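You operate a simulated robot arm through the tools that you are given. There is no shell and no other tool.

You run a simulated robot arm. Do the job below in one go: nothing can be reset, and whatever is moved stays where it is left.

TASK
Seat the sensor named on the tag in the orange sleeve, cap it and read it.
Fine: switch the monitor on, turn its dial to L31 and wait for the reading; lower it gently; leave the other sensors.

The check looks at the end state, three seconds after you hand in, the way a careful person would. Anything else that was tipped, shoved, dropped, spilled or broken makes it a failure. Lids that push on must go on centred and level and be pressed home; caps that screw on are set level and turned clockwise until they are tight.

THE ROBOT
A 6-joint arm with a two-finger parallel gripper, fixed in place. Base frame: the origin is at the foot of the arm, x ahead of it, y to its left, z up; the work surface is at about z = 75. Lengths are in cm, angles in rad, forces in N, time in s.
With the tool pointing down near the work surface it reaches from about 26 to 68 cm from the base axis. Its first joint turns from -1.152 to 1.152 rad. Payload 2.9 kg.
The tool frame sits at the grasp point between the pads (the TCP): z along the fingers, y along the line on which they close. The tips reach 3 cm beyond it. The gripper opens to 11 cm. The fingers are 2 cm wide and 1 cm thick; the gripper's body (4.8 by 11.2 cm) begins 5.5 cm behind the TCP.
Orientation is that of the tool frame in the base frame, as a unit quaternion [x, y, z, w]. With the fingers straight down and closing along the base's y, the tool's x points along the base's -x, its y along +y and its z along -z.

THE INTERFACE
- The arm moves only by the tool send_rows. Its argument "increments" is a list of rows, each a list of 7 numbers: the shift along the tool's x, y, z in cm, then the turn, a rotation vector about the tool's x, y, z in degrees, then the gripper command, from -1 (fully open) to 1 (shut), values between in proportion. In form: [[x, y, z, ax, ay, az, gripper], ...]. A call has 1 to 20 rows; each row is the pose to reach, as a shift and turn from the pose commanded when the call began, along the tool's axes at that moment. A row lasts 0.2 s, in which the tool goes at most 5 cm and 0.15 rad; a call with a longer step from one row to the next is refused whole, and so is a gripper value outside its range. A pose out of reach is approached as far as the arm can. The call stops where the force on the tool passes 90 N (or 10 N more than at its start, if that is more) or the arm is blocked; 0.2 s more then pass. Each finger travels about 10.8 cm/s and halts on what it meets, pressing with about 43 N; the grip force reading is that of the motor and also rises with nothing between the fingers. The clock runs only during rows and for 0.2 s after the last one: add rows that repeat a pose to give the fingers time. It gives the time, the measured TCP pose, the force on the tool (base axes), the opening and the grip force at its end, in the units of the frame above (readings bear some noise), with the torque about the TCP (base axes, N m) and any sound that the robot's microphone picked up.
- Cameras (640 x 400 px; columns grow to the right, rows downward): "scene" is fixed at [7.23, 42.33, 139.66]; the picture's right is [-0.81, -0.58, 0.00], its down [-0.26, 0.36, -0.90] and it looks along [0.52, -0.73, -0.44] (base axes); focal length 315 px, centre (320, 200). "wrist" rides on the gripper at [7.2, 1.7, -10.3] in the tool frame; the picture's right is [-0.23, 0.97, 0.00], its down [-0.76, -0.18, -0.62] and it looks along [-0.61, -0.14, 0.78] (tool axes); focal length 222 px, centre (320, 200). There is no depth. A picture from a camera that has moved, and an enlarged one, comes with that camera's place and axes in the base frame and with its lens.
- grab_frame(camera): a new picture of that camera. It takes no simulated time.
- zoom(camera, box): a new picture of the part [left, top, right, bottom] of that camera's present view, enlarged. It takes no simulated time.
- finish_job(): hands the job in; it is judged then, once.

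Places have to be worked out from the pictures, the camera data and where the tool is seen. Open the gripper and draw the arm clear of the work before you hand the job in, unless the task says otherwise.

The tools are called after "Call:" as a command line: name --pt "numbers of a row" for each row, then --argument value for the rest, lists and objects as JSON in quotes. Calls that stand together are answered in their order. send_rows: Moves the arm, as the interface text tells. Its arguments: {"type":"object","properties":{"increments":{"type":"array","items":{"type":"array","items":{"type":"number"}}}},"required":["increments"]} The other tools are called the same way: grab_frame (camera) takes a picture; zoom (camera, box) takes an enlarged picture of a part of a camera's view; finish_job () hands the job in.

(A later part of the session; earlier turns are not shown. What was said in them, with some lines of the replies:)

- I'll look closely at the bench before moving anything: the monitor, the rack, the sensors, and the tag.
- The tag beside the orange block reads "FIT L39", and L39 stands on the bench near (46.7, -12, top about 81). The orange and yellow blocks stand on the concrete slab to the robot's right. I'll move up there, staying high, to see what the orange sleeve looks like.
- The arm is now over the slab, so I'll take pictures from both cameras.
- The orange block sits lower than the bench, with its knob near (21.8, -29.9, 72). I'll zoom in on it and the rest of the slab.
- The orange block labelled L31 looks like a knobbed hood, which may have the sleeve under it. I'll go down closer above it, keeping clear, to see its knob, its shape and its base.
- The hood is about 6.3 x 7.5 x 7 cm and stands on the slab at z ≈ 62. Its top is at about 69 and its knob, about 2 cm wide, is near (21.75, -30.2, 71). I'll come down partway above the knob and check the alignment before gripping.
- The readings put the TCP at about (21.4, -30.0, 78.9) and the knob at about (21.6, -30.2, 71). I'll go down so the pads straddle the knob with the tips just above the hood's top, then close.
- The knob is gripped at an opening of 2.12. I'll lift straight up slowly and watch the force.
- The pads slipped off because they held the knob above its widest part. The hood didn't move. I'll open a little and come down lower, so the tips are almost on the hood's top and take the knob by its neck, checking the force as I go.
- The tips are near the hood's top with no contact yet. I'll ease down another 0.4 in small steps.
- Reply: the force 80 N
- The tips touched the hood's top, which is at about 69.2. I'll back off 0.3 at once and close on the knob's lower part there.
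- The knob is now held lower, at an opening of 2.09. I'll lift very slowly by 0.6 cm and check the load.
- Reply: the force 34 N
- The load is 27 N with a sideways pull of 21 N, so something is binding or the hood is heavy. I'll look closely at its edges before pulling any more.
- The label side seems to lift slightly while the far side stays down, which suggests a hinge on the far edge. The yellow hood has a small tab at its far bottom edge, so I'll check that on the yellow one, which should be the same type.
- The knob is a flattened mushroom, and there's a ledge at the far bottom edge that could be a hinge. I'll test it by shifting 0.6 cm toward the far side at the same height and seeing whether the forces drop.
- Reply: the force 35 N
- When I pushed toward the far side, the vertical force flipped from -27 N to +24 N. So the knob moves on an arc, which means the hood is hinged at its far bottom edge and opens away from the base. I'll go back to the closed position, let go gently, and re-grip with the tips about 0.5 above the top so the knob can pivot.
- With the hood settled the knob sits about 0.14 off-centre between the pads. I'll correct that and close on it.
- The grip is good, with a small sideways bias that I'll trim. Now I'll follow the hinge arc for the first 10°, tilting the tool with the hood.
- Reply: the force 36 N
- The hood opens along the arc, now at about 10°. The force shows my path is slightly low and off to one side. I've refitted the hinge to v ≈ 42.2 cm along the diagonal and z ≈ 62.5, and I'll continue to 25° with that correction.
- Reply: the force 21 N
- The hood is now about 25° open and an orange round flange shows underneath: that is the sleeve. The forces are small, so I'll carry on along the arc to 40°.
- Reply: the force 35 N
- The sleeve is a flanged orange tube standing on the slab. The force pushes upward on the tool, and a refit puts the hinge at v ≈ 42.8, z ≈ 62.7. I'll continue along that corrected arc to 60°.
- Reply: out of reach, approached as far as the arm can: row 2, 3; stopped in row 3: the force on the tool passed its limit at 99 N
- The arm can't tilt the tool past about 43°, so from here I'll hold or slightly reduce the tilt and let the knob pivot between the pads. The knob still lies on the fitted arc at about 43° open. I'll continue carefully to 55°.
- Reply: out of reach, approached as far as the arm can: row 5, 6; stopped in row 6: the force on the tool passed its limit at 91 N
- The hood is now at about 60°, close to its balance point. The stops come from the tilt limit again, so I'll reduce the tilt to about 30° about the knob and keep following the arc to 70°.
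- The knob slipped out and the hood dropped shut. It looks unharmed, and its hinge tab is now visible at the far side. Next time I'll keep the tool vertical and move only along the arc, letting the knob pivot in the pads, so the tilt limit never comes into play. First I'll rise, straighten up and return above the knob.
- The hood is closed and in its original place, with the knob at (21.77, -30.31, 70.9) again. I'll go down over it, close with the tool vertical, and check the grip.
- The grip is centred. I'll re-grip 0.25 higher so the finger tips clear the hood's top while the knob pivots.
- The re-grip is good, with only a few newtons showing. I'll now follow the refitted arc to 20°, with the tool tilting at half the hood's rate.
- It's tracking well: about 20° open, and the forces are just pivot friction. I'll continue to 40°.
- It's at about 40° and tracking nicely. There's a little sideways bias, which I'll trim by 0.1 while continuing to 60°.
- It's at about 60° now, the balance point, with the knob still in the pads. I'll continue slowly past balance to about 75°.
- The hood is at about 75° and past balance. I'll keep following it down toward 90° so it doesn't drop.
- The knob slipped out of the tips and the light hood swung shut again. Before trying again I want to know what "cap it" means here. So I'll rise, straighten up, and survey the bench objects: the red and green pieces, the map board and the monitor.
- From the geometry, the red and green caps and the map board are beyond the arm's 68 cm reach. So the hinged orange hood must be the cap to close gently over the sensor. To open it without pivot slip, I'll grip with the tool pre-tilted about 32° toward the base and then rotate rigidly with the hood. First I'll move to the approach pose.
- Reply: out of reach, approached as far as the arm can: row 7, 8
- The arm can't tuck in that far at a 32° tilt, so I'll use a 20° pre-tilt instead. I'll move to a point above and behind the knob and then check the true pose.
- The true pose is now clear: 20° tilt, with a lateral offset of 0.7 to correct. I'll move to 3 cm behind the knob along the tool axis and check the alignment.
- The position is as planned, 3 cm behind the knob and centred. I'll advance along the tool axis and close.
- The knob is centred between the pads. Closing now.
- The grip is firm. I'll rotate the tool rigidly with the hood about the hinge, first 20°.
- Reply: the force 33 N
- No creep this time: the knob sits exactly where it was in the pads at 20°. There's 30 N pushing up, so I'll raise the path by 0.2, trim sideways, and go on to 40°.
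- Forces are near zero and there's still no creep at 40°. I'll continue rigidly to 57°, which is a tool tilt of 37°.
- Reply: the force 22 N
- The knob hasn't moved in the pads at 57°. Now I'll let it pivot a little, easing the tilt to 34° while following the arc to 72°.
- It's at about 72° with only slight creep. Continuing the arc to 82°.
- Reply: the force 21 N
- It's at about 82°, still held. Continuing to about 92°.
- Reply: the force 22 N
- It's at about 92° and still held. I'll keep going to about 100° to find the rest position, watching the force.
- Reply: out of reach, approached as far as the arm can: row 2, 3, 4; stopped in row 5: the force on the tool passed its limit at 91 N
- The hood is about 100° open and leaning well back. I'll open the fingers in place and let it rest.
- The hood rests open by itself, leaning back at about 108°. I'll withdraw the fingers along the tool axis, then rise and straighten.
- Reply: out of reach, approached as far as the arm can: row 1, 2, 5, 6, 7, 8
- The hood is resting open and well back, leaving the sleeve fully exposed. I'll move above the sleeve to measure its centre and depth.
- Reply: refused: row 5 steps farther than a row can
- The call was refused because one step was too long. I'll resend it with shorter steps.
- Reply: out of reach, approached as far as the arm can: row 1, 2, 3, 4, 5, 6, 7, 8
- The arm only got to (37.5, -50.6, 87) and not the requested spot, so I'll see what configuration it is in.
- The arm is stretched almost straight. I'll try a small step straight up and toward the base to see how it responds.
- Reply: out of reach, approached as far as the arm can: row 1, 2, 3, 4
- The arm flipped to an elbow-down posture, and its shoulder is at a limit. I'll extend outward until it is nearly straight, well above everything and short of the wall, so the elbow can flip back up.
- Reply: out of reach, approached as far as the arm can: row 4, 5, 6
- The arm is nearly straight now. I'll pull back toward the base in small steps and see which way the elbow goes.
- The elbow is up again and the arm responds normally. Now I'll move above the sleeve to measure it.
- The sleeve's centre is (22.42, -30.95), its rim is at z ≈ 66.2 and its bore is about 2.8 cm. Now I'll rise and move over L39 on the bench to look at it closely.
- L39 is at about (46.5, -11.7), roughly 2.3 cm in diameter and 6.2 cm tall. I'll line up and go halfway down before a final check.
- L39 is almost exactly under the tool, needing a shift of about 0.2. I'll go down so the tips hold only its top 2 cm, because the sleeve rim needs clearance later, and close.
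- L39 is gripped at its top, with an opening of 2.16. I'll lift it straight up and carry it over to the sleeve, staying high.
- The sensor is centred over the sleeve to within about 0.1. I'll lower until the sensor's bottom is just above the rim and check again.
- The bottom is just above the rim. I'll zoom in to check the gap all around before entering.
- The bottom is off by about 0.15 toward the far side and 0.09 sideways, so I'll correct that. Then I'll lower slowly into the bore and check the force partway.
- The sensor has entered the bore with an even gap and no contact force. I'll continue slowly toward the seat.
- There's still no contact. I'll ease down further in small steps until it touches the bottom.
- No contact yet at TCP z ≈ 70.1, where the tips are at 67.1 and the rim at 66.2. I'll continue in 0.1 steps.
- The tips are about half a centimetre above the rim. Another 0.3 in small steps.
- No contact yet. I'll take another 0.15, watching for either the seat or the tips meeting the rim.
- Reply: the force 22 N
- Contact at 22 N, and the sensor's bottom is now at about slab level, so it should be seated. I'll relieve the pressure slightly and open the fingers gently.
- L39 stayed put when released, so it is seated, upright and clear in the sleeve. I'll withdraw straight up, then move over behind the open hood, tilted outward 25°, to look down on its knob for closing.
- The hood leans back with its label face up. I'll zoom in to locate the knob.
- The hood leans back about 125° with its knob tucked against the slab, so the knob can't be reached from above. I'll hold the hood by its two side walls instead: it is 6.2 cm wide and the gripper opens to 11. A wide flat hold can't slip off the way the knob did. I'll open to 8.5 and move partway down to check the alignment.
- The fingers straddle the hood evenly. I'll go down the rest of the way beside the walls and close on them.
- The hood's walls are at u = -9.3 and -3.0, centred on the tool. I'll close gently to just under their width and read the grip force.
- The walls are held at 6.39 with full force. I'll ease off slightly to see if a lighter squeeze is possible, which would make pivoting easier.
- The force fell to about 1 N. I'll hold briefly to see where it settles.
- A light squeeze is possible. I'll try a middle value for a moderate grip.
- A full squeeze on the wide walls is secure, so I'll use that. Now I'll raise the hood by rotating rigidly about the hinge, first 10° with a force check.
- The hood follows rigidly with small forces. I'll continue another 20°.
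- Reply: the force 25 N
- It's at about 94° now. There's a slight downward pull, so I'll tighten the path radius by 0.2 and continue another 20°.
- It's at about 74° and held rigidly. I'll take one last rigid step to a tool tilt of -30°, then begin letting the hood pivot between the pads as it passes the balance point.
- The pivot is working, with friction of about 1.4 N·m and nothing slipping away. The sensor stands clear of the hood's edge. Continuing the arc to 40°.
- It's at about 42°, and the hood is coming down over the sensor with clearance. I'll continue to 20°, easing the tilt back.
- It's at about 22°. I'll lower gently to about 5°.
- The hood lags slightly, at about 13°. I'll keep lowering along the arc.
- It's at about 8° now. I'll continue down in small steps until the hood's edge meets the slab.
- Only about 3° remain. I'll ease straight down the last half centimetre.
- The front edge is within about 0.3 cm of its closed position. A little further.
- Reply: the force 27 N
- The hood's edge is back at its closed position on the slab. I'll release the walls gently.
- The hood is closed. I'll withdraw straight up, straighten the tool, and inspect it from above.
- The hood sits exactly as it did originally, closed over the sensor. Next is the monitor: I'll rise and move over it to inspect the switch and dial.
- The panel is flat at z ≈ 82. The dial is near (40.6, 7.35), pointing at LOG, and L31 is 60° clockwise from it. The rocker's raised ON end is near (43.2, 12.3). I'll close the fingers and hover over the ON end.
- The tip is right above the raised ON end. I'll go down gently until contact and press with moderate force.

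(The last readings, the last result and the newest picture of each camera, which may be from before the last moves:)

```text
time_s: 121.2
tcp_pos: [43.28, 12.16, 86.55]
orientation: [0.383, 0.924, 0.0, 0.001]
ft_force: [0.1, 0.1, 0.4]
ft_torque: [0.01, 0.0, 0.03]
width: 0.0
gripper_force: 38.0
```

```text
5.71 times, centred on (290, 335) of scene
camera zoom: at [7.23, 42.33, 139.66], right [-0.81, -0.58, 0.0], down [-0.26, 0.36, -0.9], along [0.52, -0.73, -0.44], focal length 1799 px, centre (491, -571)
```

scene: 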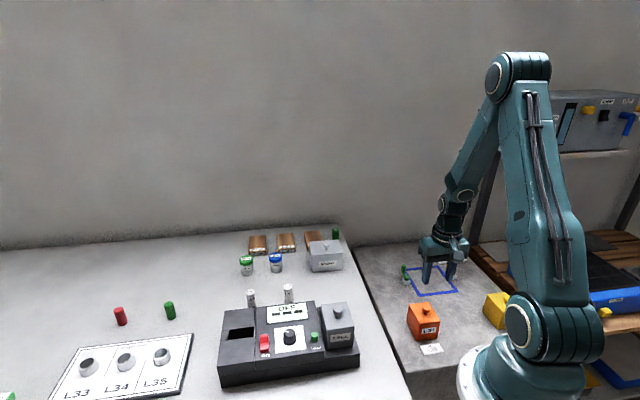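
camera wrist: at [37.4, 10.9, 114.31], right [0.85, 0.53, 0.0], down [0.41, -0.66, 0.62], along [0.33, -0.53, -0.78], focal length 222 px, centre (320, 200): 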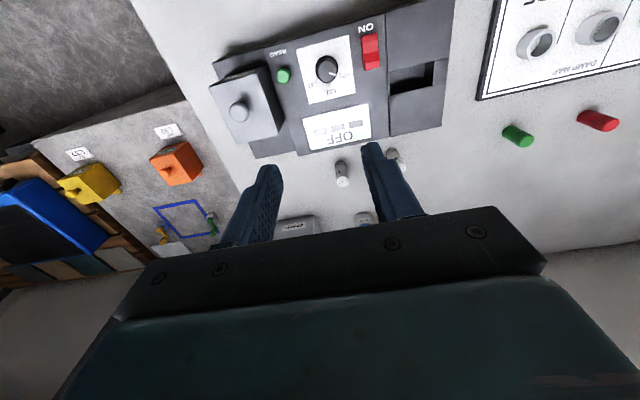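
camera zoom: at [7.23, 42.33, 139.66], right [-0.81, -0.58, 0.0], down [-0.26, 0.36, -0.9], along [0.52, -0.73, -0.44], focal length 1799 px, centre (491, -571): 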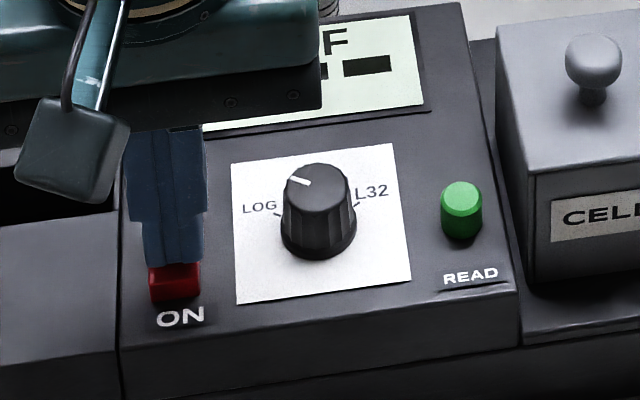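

Not touching yet. I'll step down in 0.2 increments.

Call:
send_rows --pt "0 0 0.2 0 0 0 1" --pt "0 0 0.4 0 0 0 1" --pt "0 0 0.6 0 0 0 1"

Call:
zoom --camera "scene" --box '[240, 290, 340, 370]'

```text
time_s: 122.0
tcp_pos: [43.4, 12.15, 86.3]
orientation: [0.382, 0.924, 0.001, 0.002]
ft_force: [-13.9, -2.8, 38.2]
ft_torque: [-0.11, 0.56, -0.01]
width: 0.02
gripper_force: 37.7
```

```text
5.00 times, centred on (290, 330) of scene
camera zoom: at [7.14, 42.3, 139.67], right [-0.81, -0.58, 0.0], down [-0.26, 0.36, -0.9], along [0.52, -0.73, -0.44], focal length 1574 px, centre (470, -450)
```

zoom: 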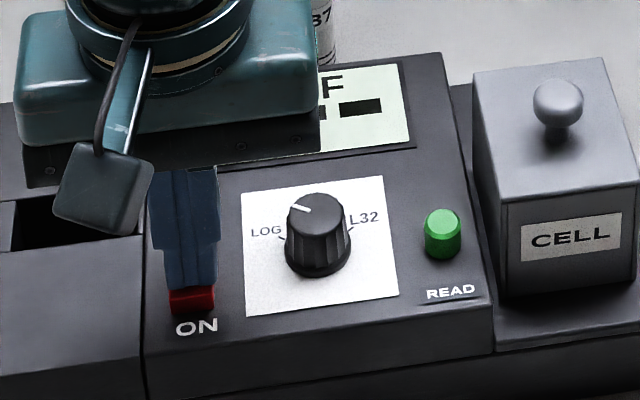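

Contact at 38 N but the display still reads OFF. I'll lift off and look closely at the rocker's shape before pressing harder.

Call:
send_rows --pt "0 0 -0.6 0 0 0 1" --pt "0 0 -3 0 0 0 1" --pt "-2 0 -6 0 0 0 1" --pt "-4 0 -8 0 0 0 1" --pt "-4 0 -8 0 0 0 1"

Call:
zoom --camera "wrist" --box '[270, 20, 370, 110]'

Call:
zoom --camera "scene" --box '[255, 325, 285, 360]'

```text
time_s: 123.2
tcp_pos: [46.13, 9.31, 94.07]
orientation: [0.381, 0.924, 0.0, 0.0]
ft_force: [-0.6, -0.5, 1.1]
ft_torque: [0.01, -0.01, -0.01]
width: 0.0
gripper_force: 37.7
```

```text
4.44 times, centred on (320, 65) of wrist
camera zoom: at [42.09, 15.68, 104.44], right [0.85, 0.53, 0.0], down [0.41, -0.66, 0.62], along [0.33, -0.53, -0.78], focal length 987 px, centre (320, 800)
```

zoom: 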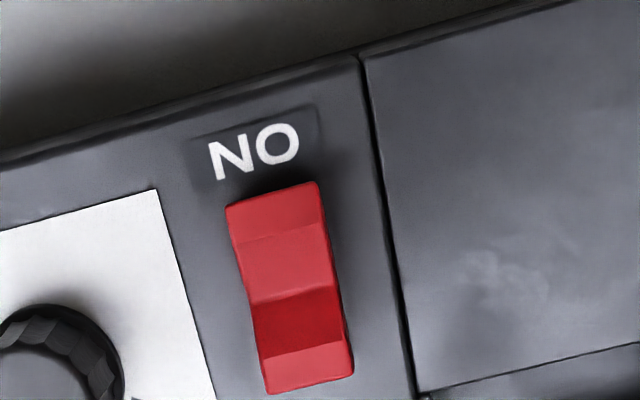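

```text
11.43 times, centred on (270, 342) of scene
camera zoom: at [7.23, 42.32, 139.66], right [-0.81, -0.58, 0.0], down [-0.26, 0.36, -0.9], along [0.52, -0.73, -0.44], focal length 3598 px, centre (891, -1429)
```

zoom: 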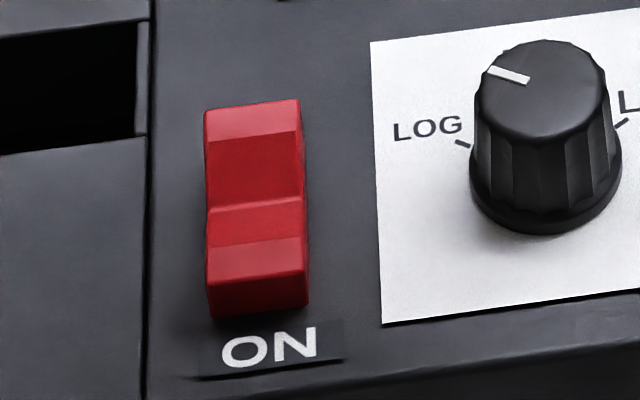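

Triangulating the rocker's edges, its back end is raised (z ≈ 84.1) and the ON end is already the low one (z ≈ 83.1). So the rocker must be flipped by pressing the raised back end. I'll move above that end.

Call:
send_rows --pt "0.7 0.1 2 0 0 0 1" --pt "1.47 0.14 4 0 0 0 1" --pt "1.47 0.14 6 0 0 0 1" --pt "1.47 0.14 6.4 0 0 0 1" --pt "1.47 0.14 6.4 0 0 0 1"

Call:
zoom --camera "wrist" --box '[260, 80, 380, 180]'

Call:
zoom --camera "scene" --box '[250, 310, 310, 360]'

```text
time_s: 124.4
tcp_pos: [45.22, 10.52, 87.79]
orientation: [0.383, 0.924, -0.001, 0.0]
ft_force: [0.0, -0.2, -0.2]
ft_torque: [-0.02, -0.03, 0.0]
width: 0.0
gripper_force: 37.4
```

```text
4.00 times, centred on (320, 130) of wrist
camera zoom: at [41.24, 16.83, 98.0], right [0.85, 0.53, 0.0], down [0.41, -0.66, 0.62], along [0.33, -0.53, -0.78], focal length 888 px, centre (320, 480)
```

zoom: 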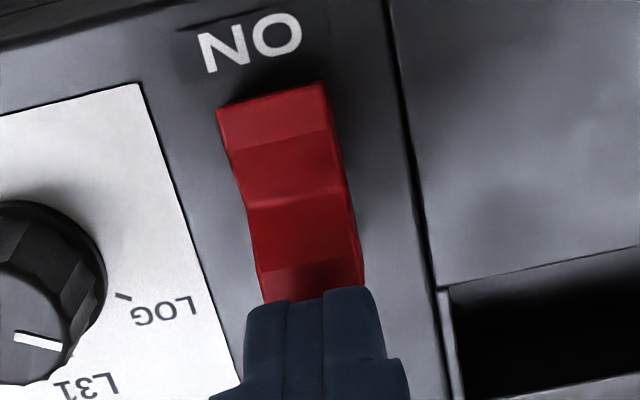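

```text
8.00 times, centred on (280, 335) of scene
camera zoom: at [7.23, 42.33, 139.66], right [-0.81, -0.58, 0.0], down [-0.26, 0.36, -0.9], along [0.52, -0.73, -0.44], focal length 2518 px, centre (640, -880)
```

zoom: 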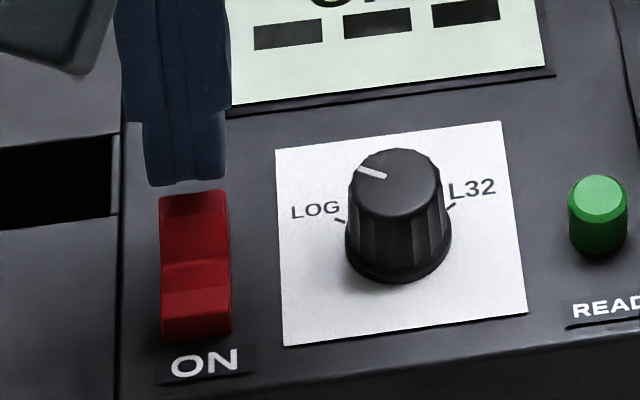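

The tip is just over the raised back end. I'll press down in small steps.

Call:
send_rows --pt "0 0 0.3 0 0 0 1" --pt "0 0 0.6 0 0 0 1" --pt "0 0 0.8 0 0 0 1" --pt "0 0 1.0 0 0 0 1"

Call:
zoom --camera "scene" --box '[240, 290, 340, 370]'

```text
time_s: 125.4
tcp_pos: [45.35, 10.42, 86.76]
orientation: [0.383, 0.924, 0.0, 0.003]
ft_force: [2.7, -3.7, 5.2]
ft_torque: [-0.15, -0.03, 0.04]
width: 0.0
gripper_force: 37.8
```

```text
5.00 times, centred on (290, 330) of scene
camera zoom: at [7.23, 42.32, 139.66], right [-0.81, -0.58, 0.0], down [-0.26, 0.36, -0.9], along [0.52, -0.73, -0.44], focal length 1574 px, centre (470, -450)
```

zoom: 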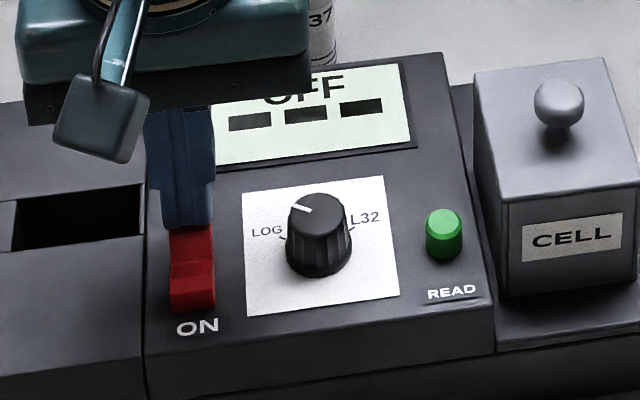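

There's light contact at 5 N and it's yielding. I'll keep pressing slowly.

Call:
send_rows --pt "0 0 0.2 0 0 0 1" --pt "0 0 0.4 0 0 0 1" --pt "0 0 0.6 0 0 0 1"

Call:
zoom --camera "scene" --box '[240, 290, 340, 370]'

```text
time_s: 126.2
tcp_pos: [45.44, 10.47, 86.41]
orientation: [0.384, 0.923, 0.001, 0.004]
ft_force: [6.8, -12.8, 32.1]
ft_torque: [-0.36, -0.07, 0.02]
width: 0.01
gripper_force: 37.4
```

```text
5.00 times, centred on (290, 330) of scene
camera zoom: at [7.2, 42.29, 139.67], right [-0.81, -0.58, 0.0], down [-0.26, 0.36, -0.9], along [0.52, -0.73, -0.44], focal length 1574 px, centre (470, -450)
```

zoom: 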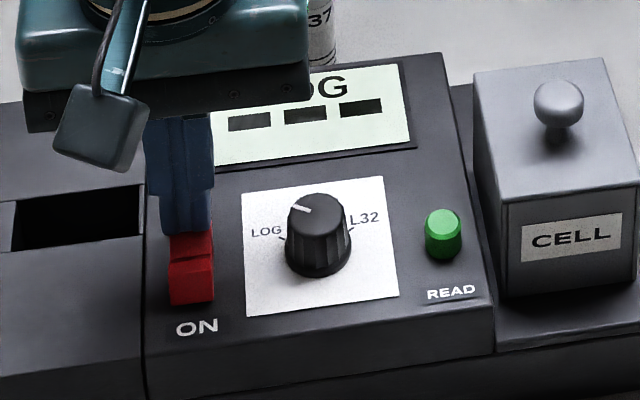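

The display now shows "LOG", so the monitor is on. I'll lift off straight up and check that the switch stays.

Call:
send_rows --pt "0 0 -0.6 0 0 0 1" --pt "0 0 -3 0 0 0 1" --pt "0 0 -7 0 0 0 0.6" --pt "0 0 -11 0 0 0 0.2" --pt "0 0 -11 0 0 0 0.2"

Call:
zoom --camera "scene" --box '[240, 290, 340, 370]'

Call:
zoom --camera "wrist" --box '[200, 20, 400, 180]'

```text
time_s: 127.4
tcp_pos: [45.21, 10.61, 96.97]
orientation: [0.382, 0.924, 0.0, 0.001]
ft_force: [-0.2, 1.1, 0.5]
ft_torque: [0.01, -0.01, 0.03]
width: 4.4
gripper_force: 0.1
```

```text
5.00 times, centred on (290, 330) of scene
camera zoom: at [7.23, 42.33, 139.66], right [-0.81, -0.58, 0.0], down [-0.26, 0.36, -0.9], along [0.52, -0.73, -0.44], focal length 1574 px, centre (470, -450)
```

zoom: 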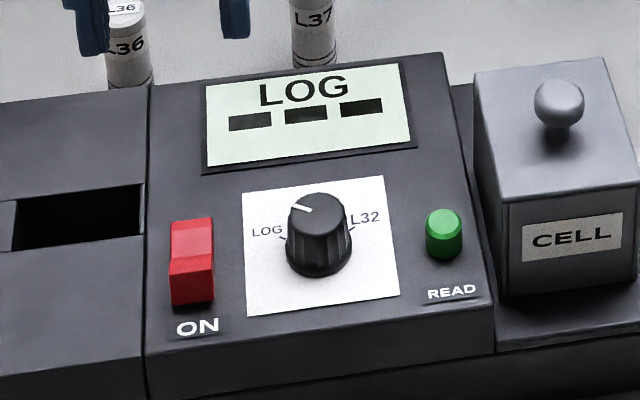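

```text
2.50 times, centred on (300, 100) of wrist
camera zoom: at [41.3, 16.91, 107.38], right [0.85, 0.53, 0.0], down [0.41, -0.66, 0.62], along [0.33, -0.53, -0.78], focal length 555 px, centre (370, 450)
```

zoom: 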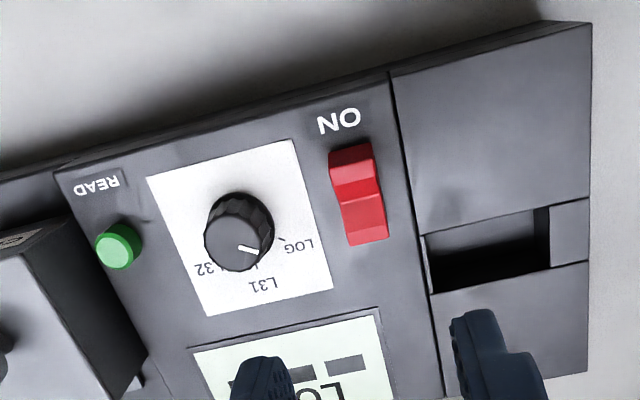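

The monitor is on and the switch has latched. Next I'll move above the dial, pre-rotating the gripper 30° the opposite way so the 60° turn stays comfortable.

Call:
send_rows --pt "0.3 -1.4 0.5 0 0 -7.5 0.2" --pt "0.6 -2.8 1 0 0 -15 0.2" --pt "0.9 -4.2 1.5 0 0 -22.5 0.2" --pt "1.15 -5.49 2 0 0 -30 0.2" --pt "1.15 -5.49 2 0 0 -30 0.2"

Call:
zoom --camera "wrist" --box '[240, 20, 420, 170]'

```text
time_s: 128.6
tcp_pos: [40.45, 7.44, 95.14]
orientation: [0.13, 0.992, 0.0, 0.001]
ft_force: [-0.1, -0.2, 0.9]
ft_torque: [0.01, -0.01, -0.01]
width: 4.41
gripper_force: 0.1
```

```text
2.67 times, centred on (330, 95) of wrist
camera zoom: at [33.89, 10.91, 105.44], right [0.47, 0.88, 0.0], down [0.69, -0.37, 0.62], along [0.55, -0.29, -0.78], focal length 592 px, centre (293, 480)
```

zoom: 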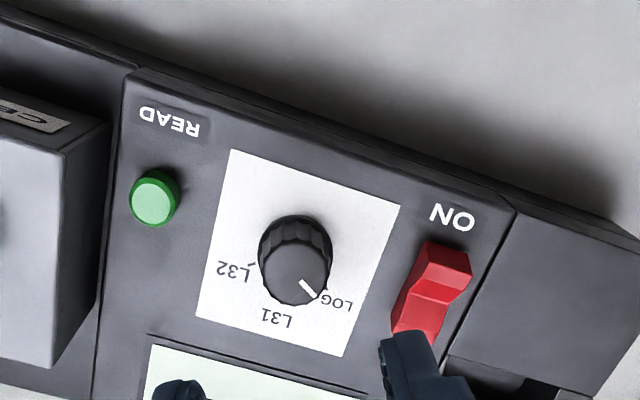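

The dial's axis is at (40.42, 7.52), within 0.1 of the tool axis, and the knob is about 2.3 cm wide. I'll centre and go down around it with the tips just above the panel skirt.

Call:
send_rows --pt "0.03 0.1 3 0 0 0 0.2" --pt "0.03 0.1 6 0 0 0 0.2" --pt "0.03 0.1 8.2 0 0 0 0.2" --pt "0.03 0.1 9.1 0 0 0 0.2" --pt "0.03 0.1 9.1 0 0 0 0.2"

Call:
zoom --camera "wrist" --box '[250, 60, 400, 190]'

Call:
zoom --camera "scene" --box '[250, 290, 340, 370]'

```text
time_s: 129.8
tcp_pos: [40.54, 7.56, 85.98]
orientation: [0.13, 0.992, 0.0, 0.001]
ft_force: [-0.6, 0.3, -0.5]
ft_torque: [0.0, 0.04, 0.0]
width: 4.41
gripper_force: 0.0
```

```text
3.08 times, centred on (325, 125) of wrist
camera zoom: at [33.93, 11.09, 96.33], right [0.47, 0.88, 0.0], down [0.69, -0.37, 0.62], along [0.55, -0.29, -0.78], focal length 684 px, centre (305, 431)
```

zoom: 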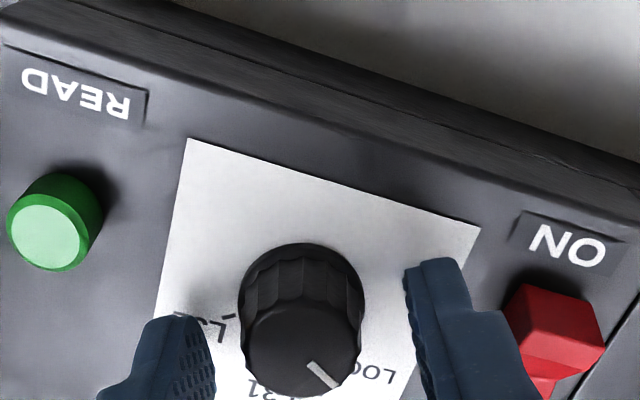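

```text
5.00 times, centred on (295, 330) of scene
camera zoom: at [7.23, 42.33, 139.66], right [-0.81, -0.58, 0.0], down [-0.26, 0.36, -0.9], along [0.52, -0.73, -0.44], focal length 1574 px, centre (445, -450)
```

zoom: 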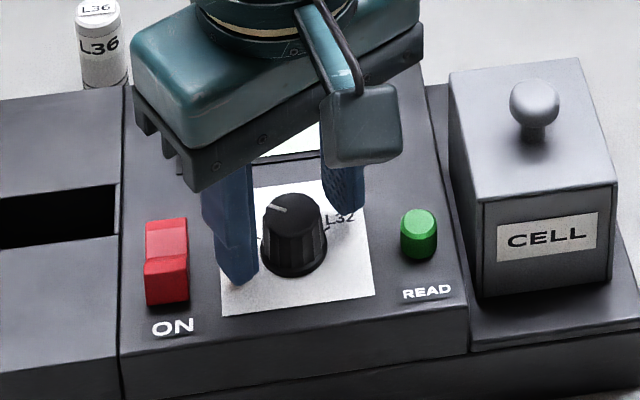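

The knob is well between the pads. I'll shift by 0.08 and close on it.

Call:
send_rows --pt "0 -0.08 0 0 0 0 0.3" --pt "0 -0.08 0 0 0 0 0.5" --pt "0 -0.08 0 0 0 0 0.75" --pt "0 -0.08 0 0 0 0 0.75" --pt "0 -0.08 0 0 0 0 0.75"

```text
time_s: 131.0
tcp_pos: [40.59, 7.54, 86.03]
orientation: [0.13, 0.991, 0.0, 0.001]
ft_force: [-0.1, 0.1, -3.2]
ft_torque: [0.31, -0.27, -0.05]
width: 2.54
gripper_force: 44.7
```

It's gripped at 2.54 with almost no side load. Now I'll turn it clockwise (as seen from above), 30° first.

Call:
send_rows --pt "0 0 0 0 0 5 0.75" --pt "0 0 0 0 0 10 0.75" --pt "0 0 0 0 0 15 0.75" --pt "0 0 0 0 0 20 0.75" --pt "0 0 0 0 0 25 0.75" --pt "0 0 0 0 0 30 0.75" --pt "0 0 0 0 0 30 0.75"

Call:
zoom --camera "wrist" --box '[250, 60, 400, 190]'

Call:
zoom --camera "scene" --box '[250, 290, 340, 370]'

```text
time_s: 132.6
tcp_pos: [40.44, 7.66, 86.04]
orientation: [0.382, 0.924, 0.0, 0.001]
ft_force: [0.7, 6.5, -7.4]
ft_torque: [-0.36, -0.08, 0.0]
width: 2.54
gripper_force: 44.9
```

```text
3.08 times, centred on (325, 125) of wrist
camera zoom: at [36.55, 13.85, 96.34], right [0.85, 0.53, 0.0], down [0.41, -0.66, 0.62], along [0.33, -0.53, -0.78], focal length 684 px, centre (305, 431)
```

zoom: 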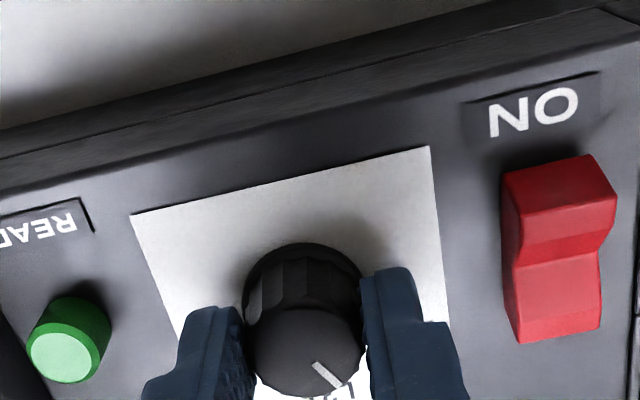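

```text
5.00 times, centred on (295, 330) of scene
camera zoom: at [7.24, 42.34, 139.65], right [-0.81, -0.58, 0.0], down [-0.26, 0.36, -0.9], along [0.52, -0.73, -0.44], focal length 1574 px, centre (445, -450)
```

zoom: 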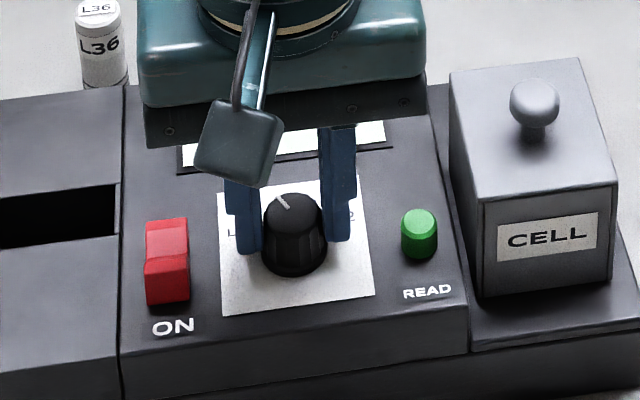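

The dial turns with the gripper; 30° done. I'll turn it the remaining 30°.

Call:
send_rows --pt "0 0 0 0 0 5 0.75" --pt "0 0 0 0 0 10 0.75" --pt "0 0 0 0 0 15 0.75" --pt "0 0 0 0 0 20 0.75" --pt "0 0 0 0 0 25 0.75" --pt "0 0 0 0 0 30 0.75" --pt "0 0 0 0 0 30 0.75"

Call:
zoom --camera "scene" --box '[250, 290, 340, 370]'

Call:
zoom --camera "wrist" --box '[250, 60, 400, 190]'

```text
time_s: 134.2
tcp_pos: [40.61, 7.61, 86.09]
orientation: [0.609, 0.793, 0.001, 0.001]
ft_force: [7.5, 11.1, -10.0]
ft_torque: [0.13, 0.18, -0.01]
width: 2.55
gripper_force: 44.7
```

```text
5.00 times, centred on (295, 330) of scene
camera zoom: at [7.26, 42.35, 139.65], right [-0.81, -0.58, 0.0], down [-0.26, 0.36, -0.9], along [0.52, -0.73, -0.44], focal length 1574 px, centre (445, -450)
```

zoom: 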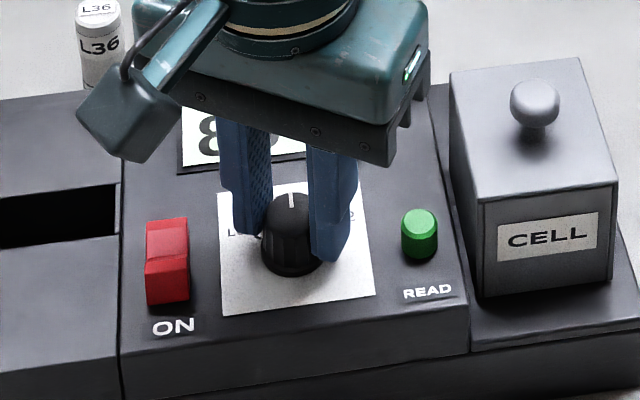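

```text
3.08 times, centred on (325, 125) of wrist
camera zoom: at [40.25, 14.98, 96.35], right [1.0, 0.03, 0.0], down [0.02, -0.78, 0.62], along [0.02, -0.62, -0.78], focal length 684 px, centre (305, 431)
```

zoom: 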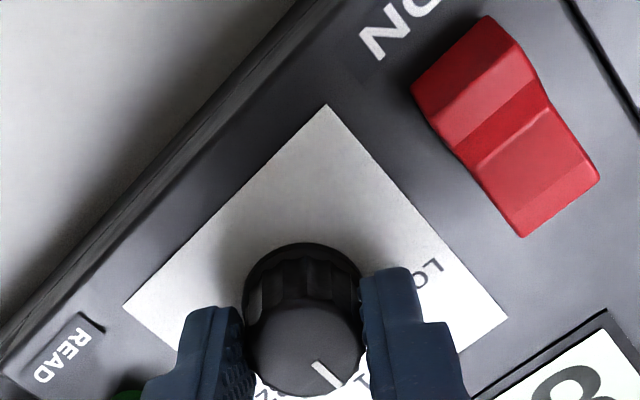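

The pointer is now at L31 and the display shows digits. I'll open the gripper without twisting, rise clear, and read the display.

Call:
send_rows --pt "0 0 0 0 0 0 0.6" --pt "0 0 0 0 0 0 0.4" --pt "0 0 0 0 0 0 0.2" --pt "0 0 -2 0 0 0 0.2" --pt "0 0 -6 0 0 0 0.2" --pt "0 0 -10 0 0 0 0.2" --pt "0 0 -14 0 0 0 0.2" --pt "0 0 -18 0 0 0 0.2" --pt "0 0 -18 0 0 0 0.2"

Call:
zoom --camera "scene" --box '[240, 280, 360, 370]'

Call:
grab_frame --camera "wrist"

```text
time_s: 136.2
tcp_pos: [40.37, 7.56, 104.0]
orientation: [0.609, 0.793, 0.0, 0.002]
ft_force: [-0.4, 0.5, 0.7]
ft_torque: [-0.01, 0.0, 0.0]
width: 4.41
gripper_force: 0.1
```

```text
4.44 times, centred on (300, 325) of scene
camera zoom: at [7.23, 42.33, 139.66], right [-0.81, -0.58, 0.0], down [-0.26, 0.36, -0.9], along [0.52, -0.73, -0.44], focal length 1399 px, centre (409, -356)
```

zoom: 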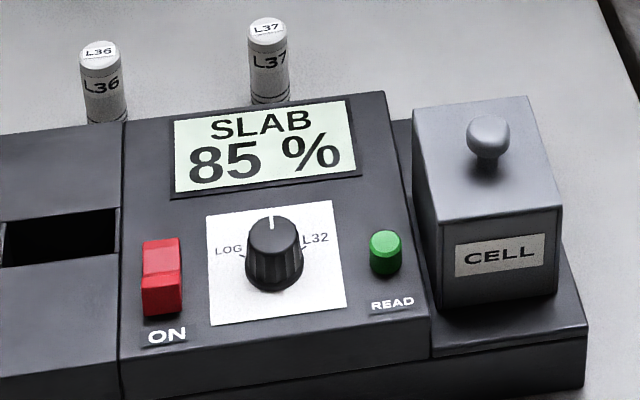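

```text
taken
camera wrist: at [40.07, 14.9, 114.36], right [1.0, 0.03, 0.0], down [0.03, -0.78, 0.62], along [0.02, -0.62, -0.78], focal length 222 px, centre (320, 200)
```

wrist: 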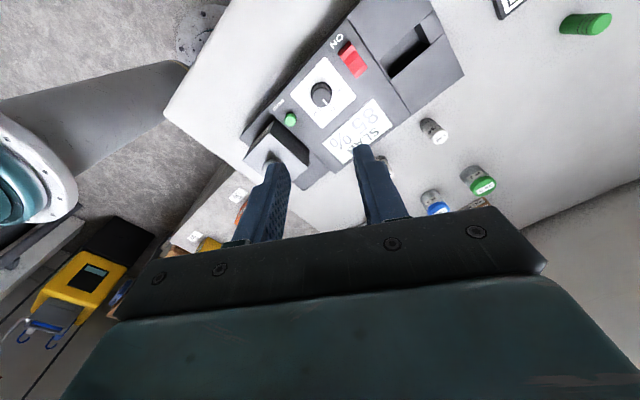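

The display reads "SLAB 85 %", so the reading has come up. I'll back the arm off high and clear with the gripper open, give it a few seconds, and confirm the reading is steady.

Call:
send_rows --pt "0 0 -3 0 0 -3 0" --pt "0 0 -6 0 0 -10 -0.3" --pt "-1 0 -9 0 0 -17 -0.6" --pt "-2 0 -12 0 0 -24 -1" --pt "-3.5 0 -12.7 0 0 -31 -1" --pt "-5 0 -12.7 0 0 -38 -1" --pt "-6.5 0 -12.7 0 0 -45 -1" --pt "-8 0 -12.7 0 0 -52 -1" --pt "-9.5 0 -12.7 0 0 -59 -1" --pt "-10.5 0 -12.7 0 0 -66 -1" --pt "-11.4 0 -12.7 0 0 -73 -1" --pt "-11.4 0 -12.7 0 0 -75 -1" --pt "-11.4 0 -12.7 0 0 -75 -1" --pt "-11.4 0 -12.7 0 0 -75 -1" --pt "-11.4 0 -12.7 0 0 -75 -1" --pt "-11.4 0 -12.7 0 0 -75 -1" --pt "-11.4 0 -12.7 0 0 -75 -1" --pt "-11.4 0 -12.7 0 0 -75 -1"

Call:
grab_frame --camera "scene"

Call:
zoom --camera "scene" --box '[215, 230, 365, 390]'

Call:
zoom --camera "scene" --box '[380, 230, 500, 360]'

Call:
grab_frame --camera "wrist"

```text
time_s: 140.0
tcp_pos: [43.4, -3.41, 116.72]
orientation: [0.0, 1.0, -0.001, 0.001]
ft_force: [0.3, -0.2, -0.6]
ft_torque: [0.01, -0.02, -0.01]
width: 11.0
gripper_force: 0.1
```

```text
taken
```

scene: 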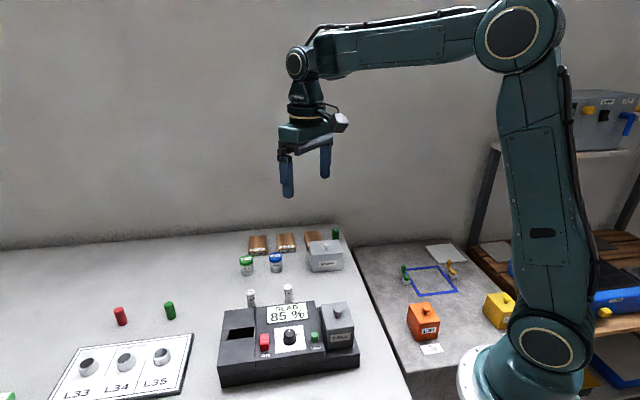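

```text
2.50 times, centred on (290, 310) of scene
camera zoom: at [7.23, 42.33, 139.66], right [-0.81, -0.58, 0.0], down [-0.26, 0.36, -0.9], along [0.52, -0.73, -0.44], focal length 787 px, centre (395, -75)
```

zoom: 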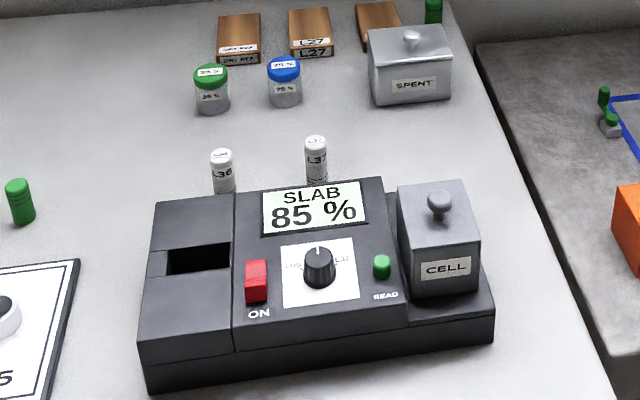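

```text
3.08 times, centred on (440, 295) of scene
camera zoom: at [7.23, 42.33, 139.66], right [-0.81, -0.58, 0.0], down [-0.26, 0.36, -0.9], along [0.52, -0.73, -0.44], focal length 969 px, centre (-49, -92)
```

zoom: 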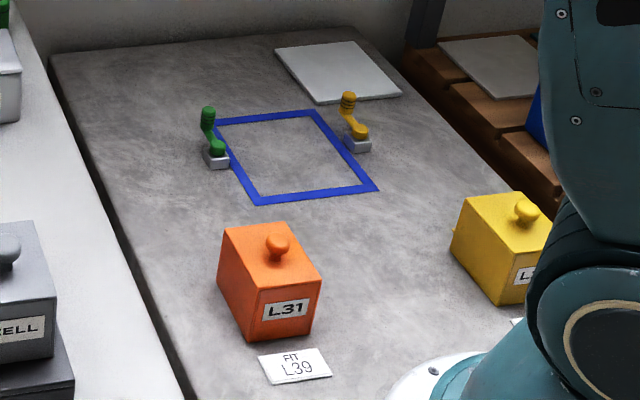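

```text
taken
camera wrist: at [36.11, -1.83, 127.05], right [0.23, 0.97, 0.0], down [0.76, -0.18, 0.62], along [0.61, -0.14, -0.78], focal length 222 px, centre (320, 200)
```

wrist: 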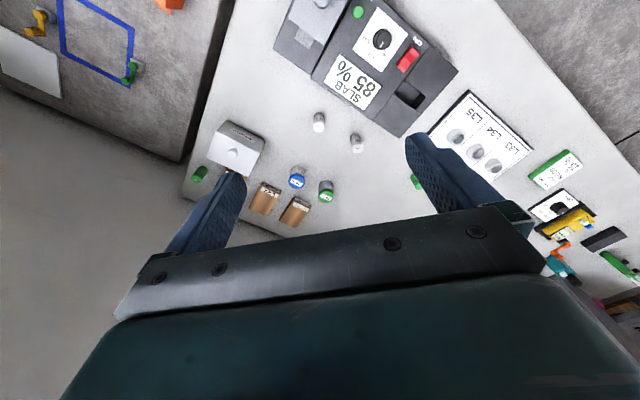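

The reading holds at "SLAB 85 %", the hood is closed over L39, and L36 and L37 and everything else are untouched. I'll wait four more seconds to be sure it is stable.

Call:
send_rows --pt "0 0 0 0 0 0 -1" --pt "0 0 0 0 0 0 -1" --pt "0 0 0 0 0 0 -1" --pt "0 0 0 0 0 0 -1" --pt "0 0 0 0 0 0 -1" --pt "0 0 0 0 0 0 -1" --pt "0 0 0 0 0 0 -1" --pt "0 0 0 0 0 0 -1" --pt "0 0 0 0 0 0 -1" --pt "0 0 0 0 0 0 -1" --pt "0 0 0 0 0 0 -1" --pt "0 0 0 0 0 0 -1" --pt "0 0 0 0 0 0 -1" --pt "0 0 0 0 0 0 -1" --pt "0 0 0 0 0 0 -1" --pt "0 0 0 0 0 0 -1" --pt "0 0 0 0 0 0 -1" --pt "0 0 0 0 0 0 -1" --pt "0 0 0 0 0 0 -1" --pt "0 0 0 0 0 0 -1"

Call:
zoom --camera "scene" --box '[240, 280, 360, 370]'

Call:
zoom --camera "scene" --box '[400, 290, 450, 345]'

```text
time_s: 144.2
tcp_pos: [43.47, -3.42, 116.68]
orientation: [0.0, 1.0, -0.001, 0.001]
ft_force: [-0.1, 0.0, -0.1]
ft_torque: [0.02, 0.03, 0.02]
width: 10.98
gripper_force: 0.0
```

```text
4.44 times, centred on (300, 325) of scene
camera zoom: at [7.23, 42.33, 139.66], right [-0.81, -0.58, 0.0], down [-0.26, 0.36, -0.9], along [0.52, -0.73, -0.44], focal length 1399 px, centre (409, -356)
```

zoom: 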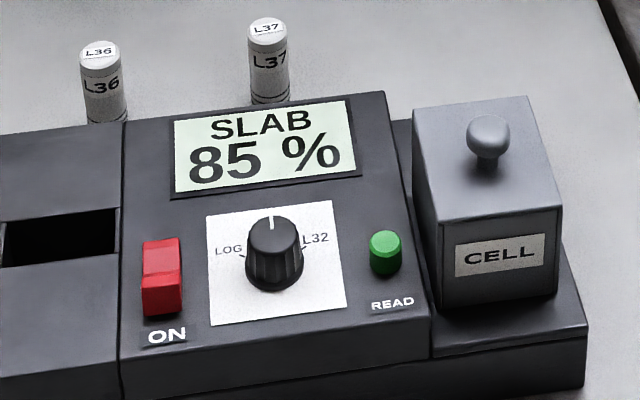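

```text
7.27 times, centred on (425, 318) of scene
camera zoom: at [7.23, 42.33, 139.66], right [-0.81, -0.58, 0.0], down [-0.26, 0.36, -0.9], along [0.52, -0.73, -0.44], focal length 2289 px, centre (-444, -654)
```

zoom: 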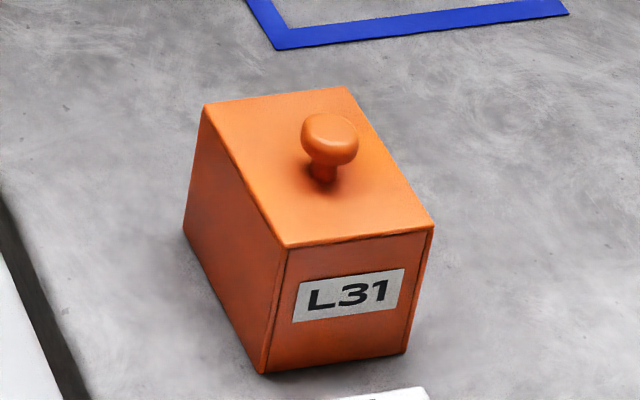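

The reading is steady at "SLAB 85 %" with the dial on L31 and the monitor on. The orange hood sits flush over L39, the other sensors haven't moved, and the gripper is open and clear, so I'm handing the job in.

Call:
finish_job

```text
The job is handed in.
```

L39, the sensor named on the tag, is seated in the orange sleeve with the orange L31 hood closed over it. The monitor is on, its dial is at L31, and it holds a steady reading of **SLAB 85 %**. I've handed the job in, but no result has come back yet.

- **Hood dropped while empty:** the hood fell shut twice while I was working out how to open it, before the sensor was in the sleeve. It showed no visible damage, and it sits exactly where it started.
- **"Cap it":** I took this to mean closing the hinged hood, since the loose red and green caps are beyond the arm's reach. With the sensor inside, I lowered the hood under control all the way to the slab.
- **Switch:** I first pressed the rocker's ON end and nothing changed, because that end was already down. Pressing the raised back end turned the monitor on.

L36, L37 and everything else on the bench look untouched. The gripper is open and the arm is back at its starting position, clear of the work.
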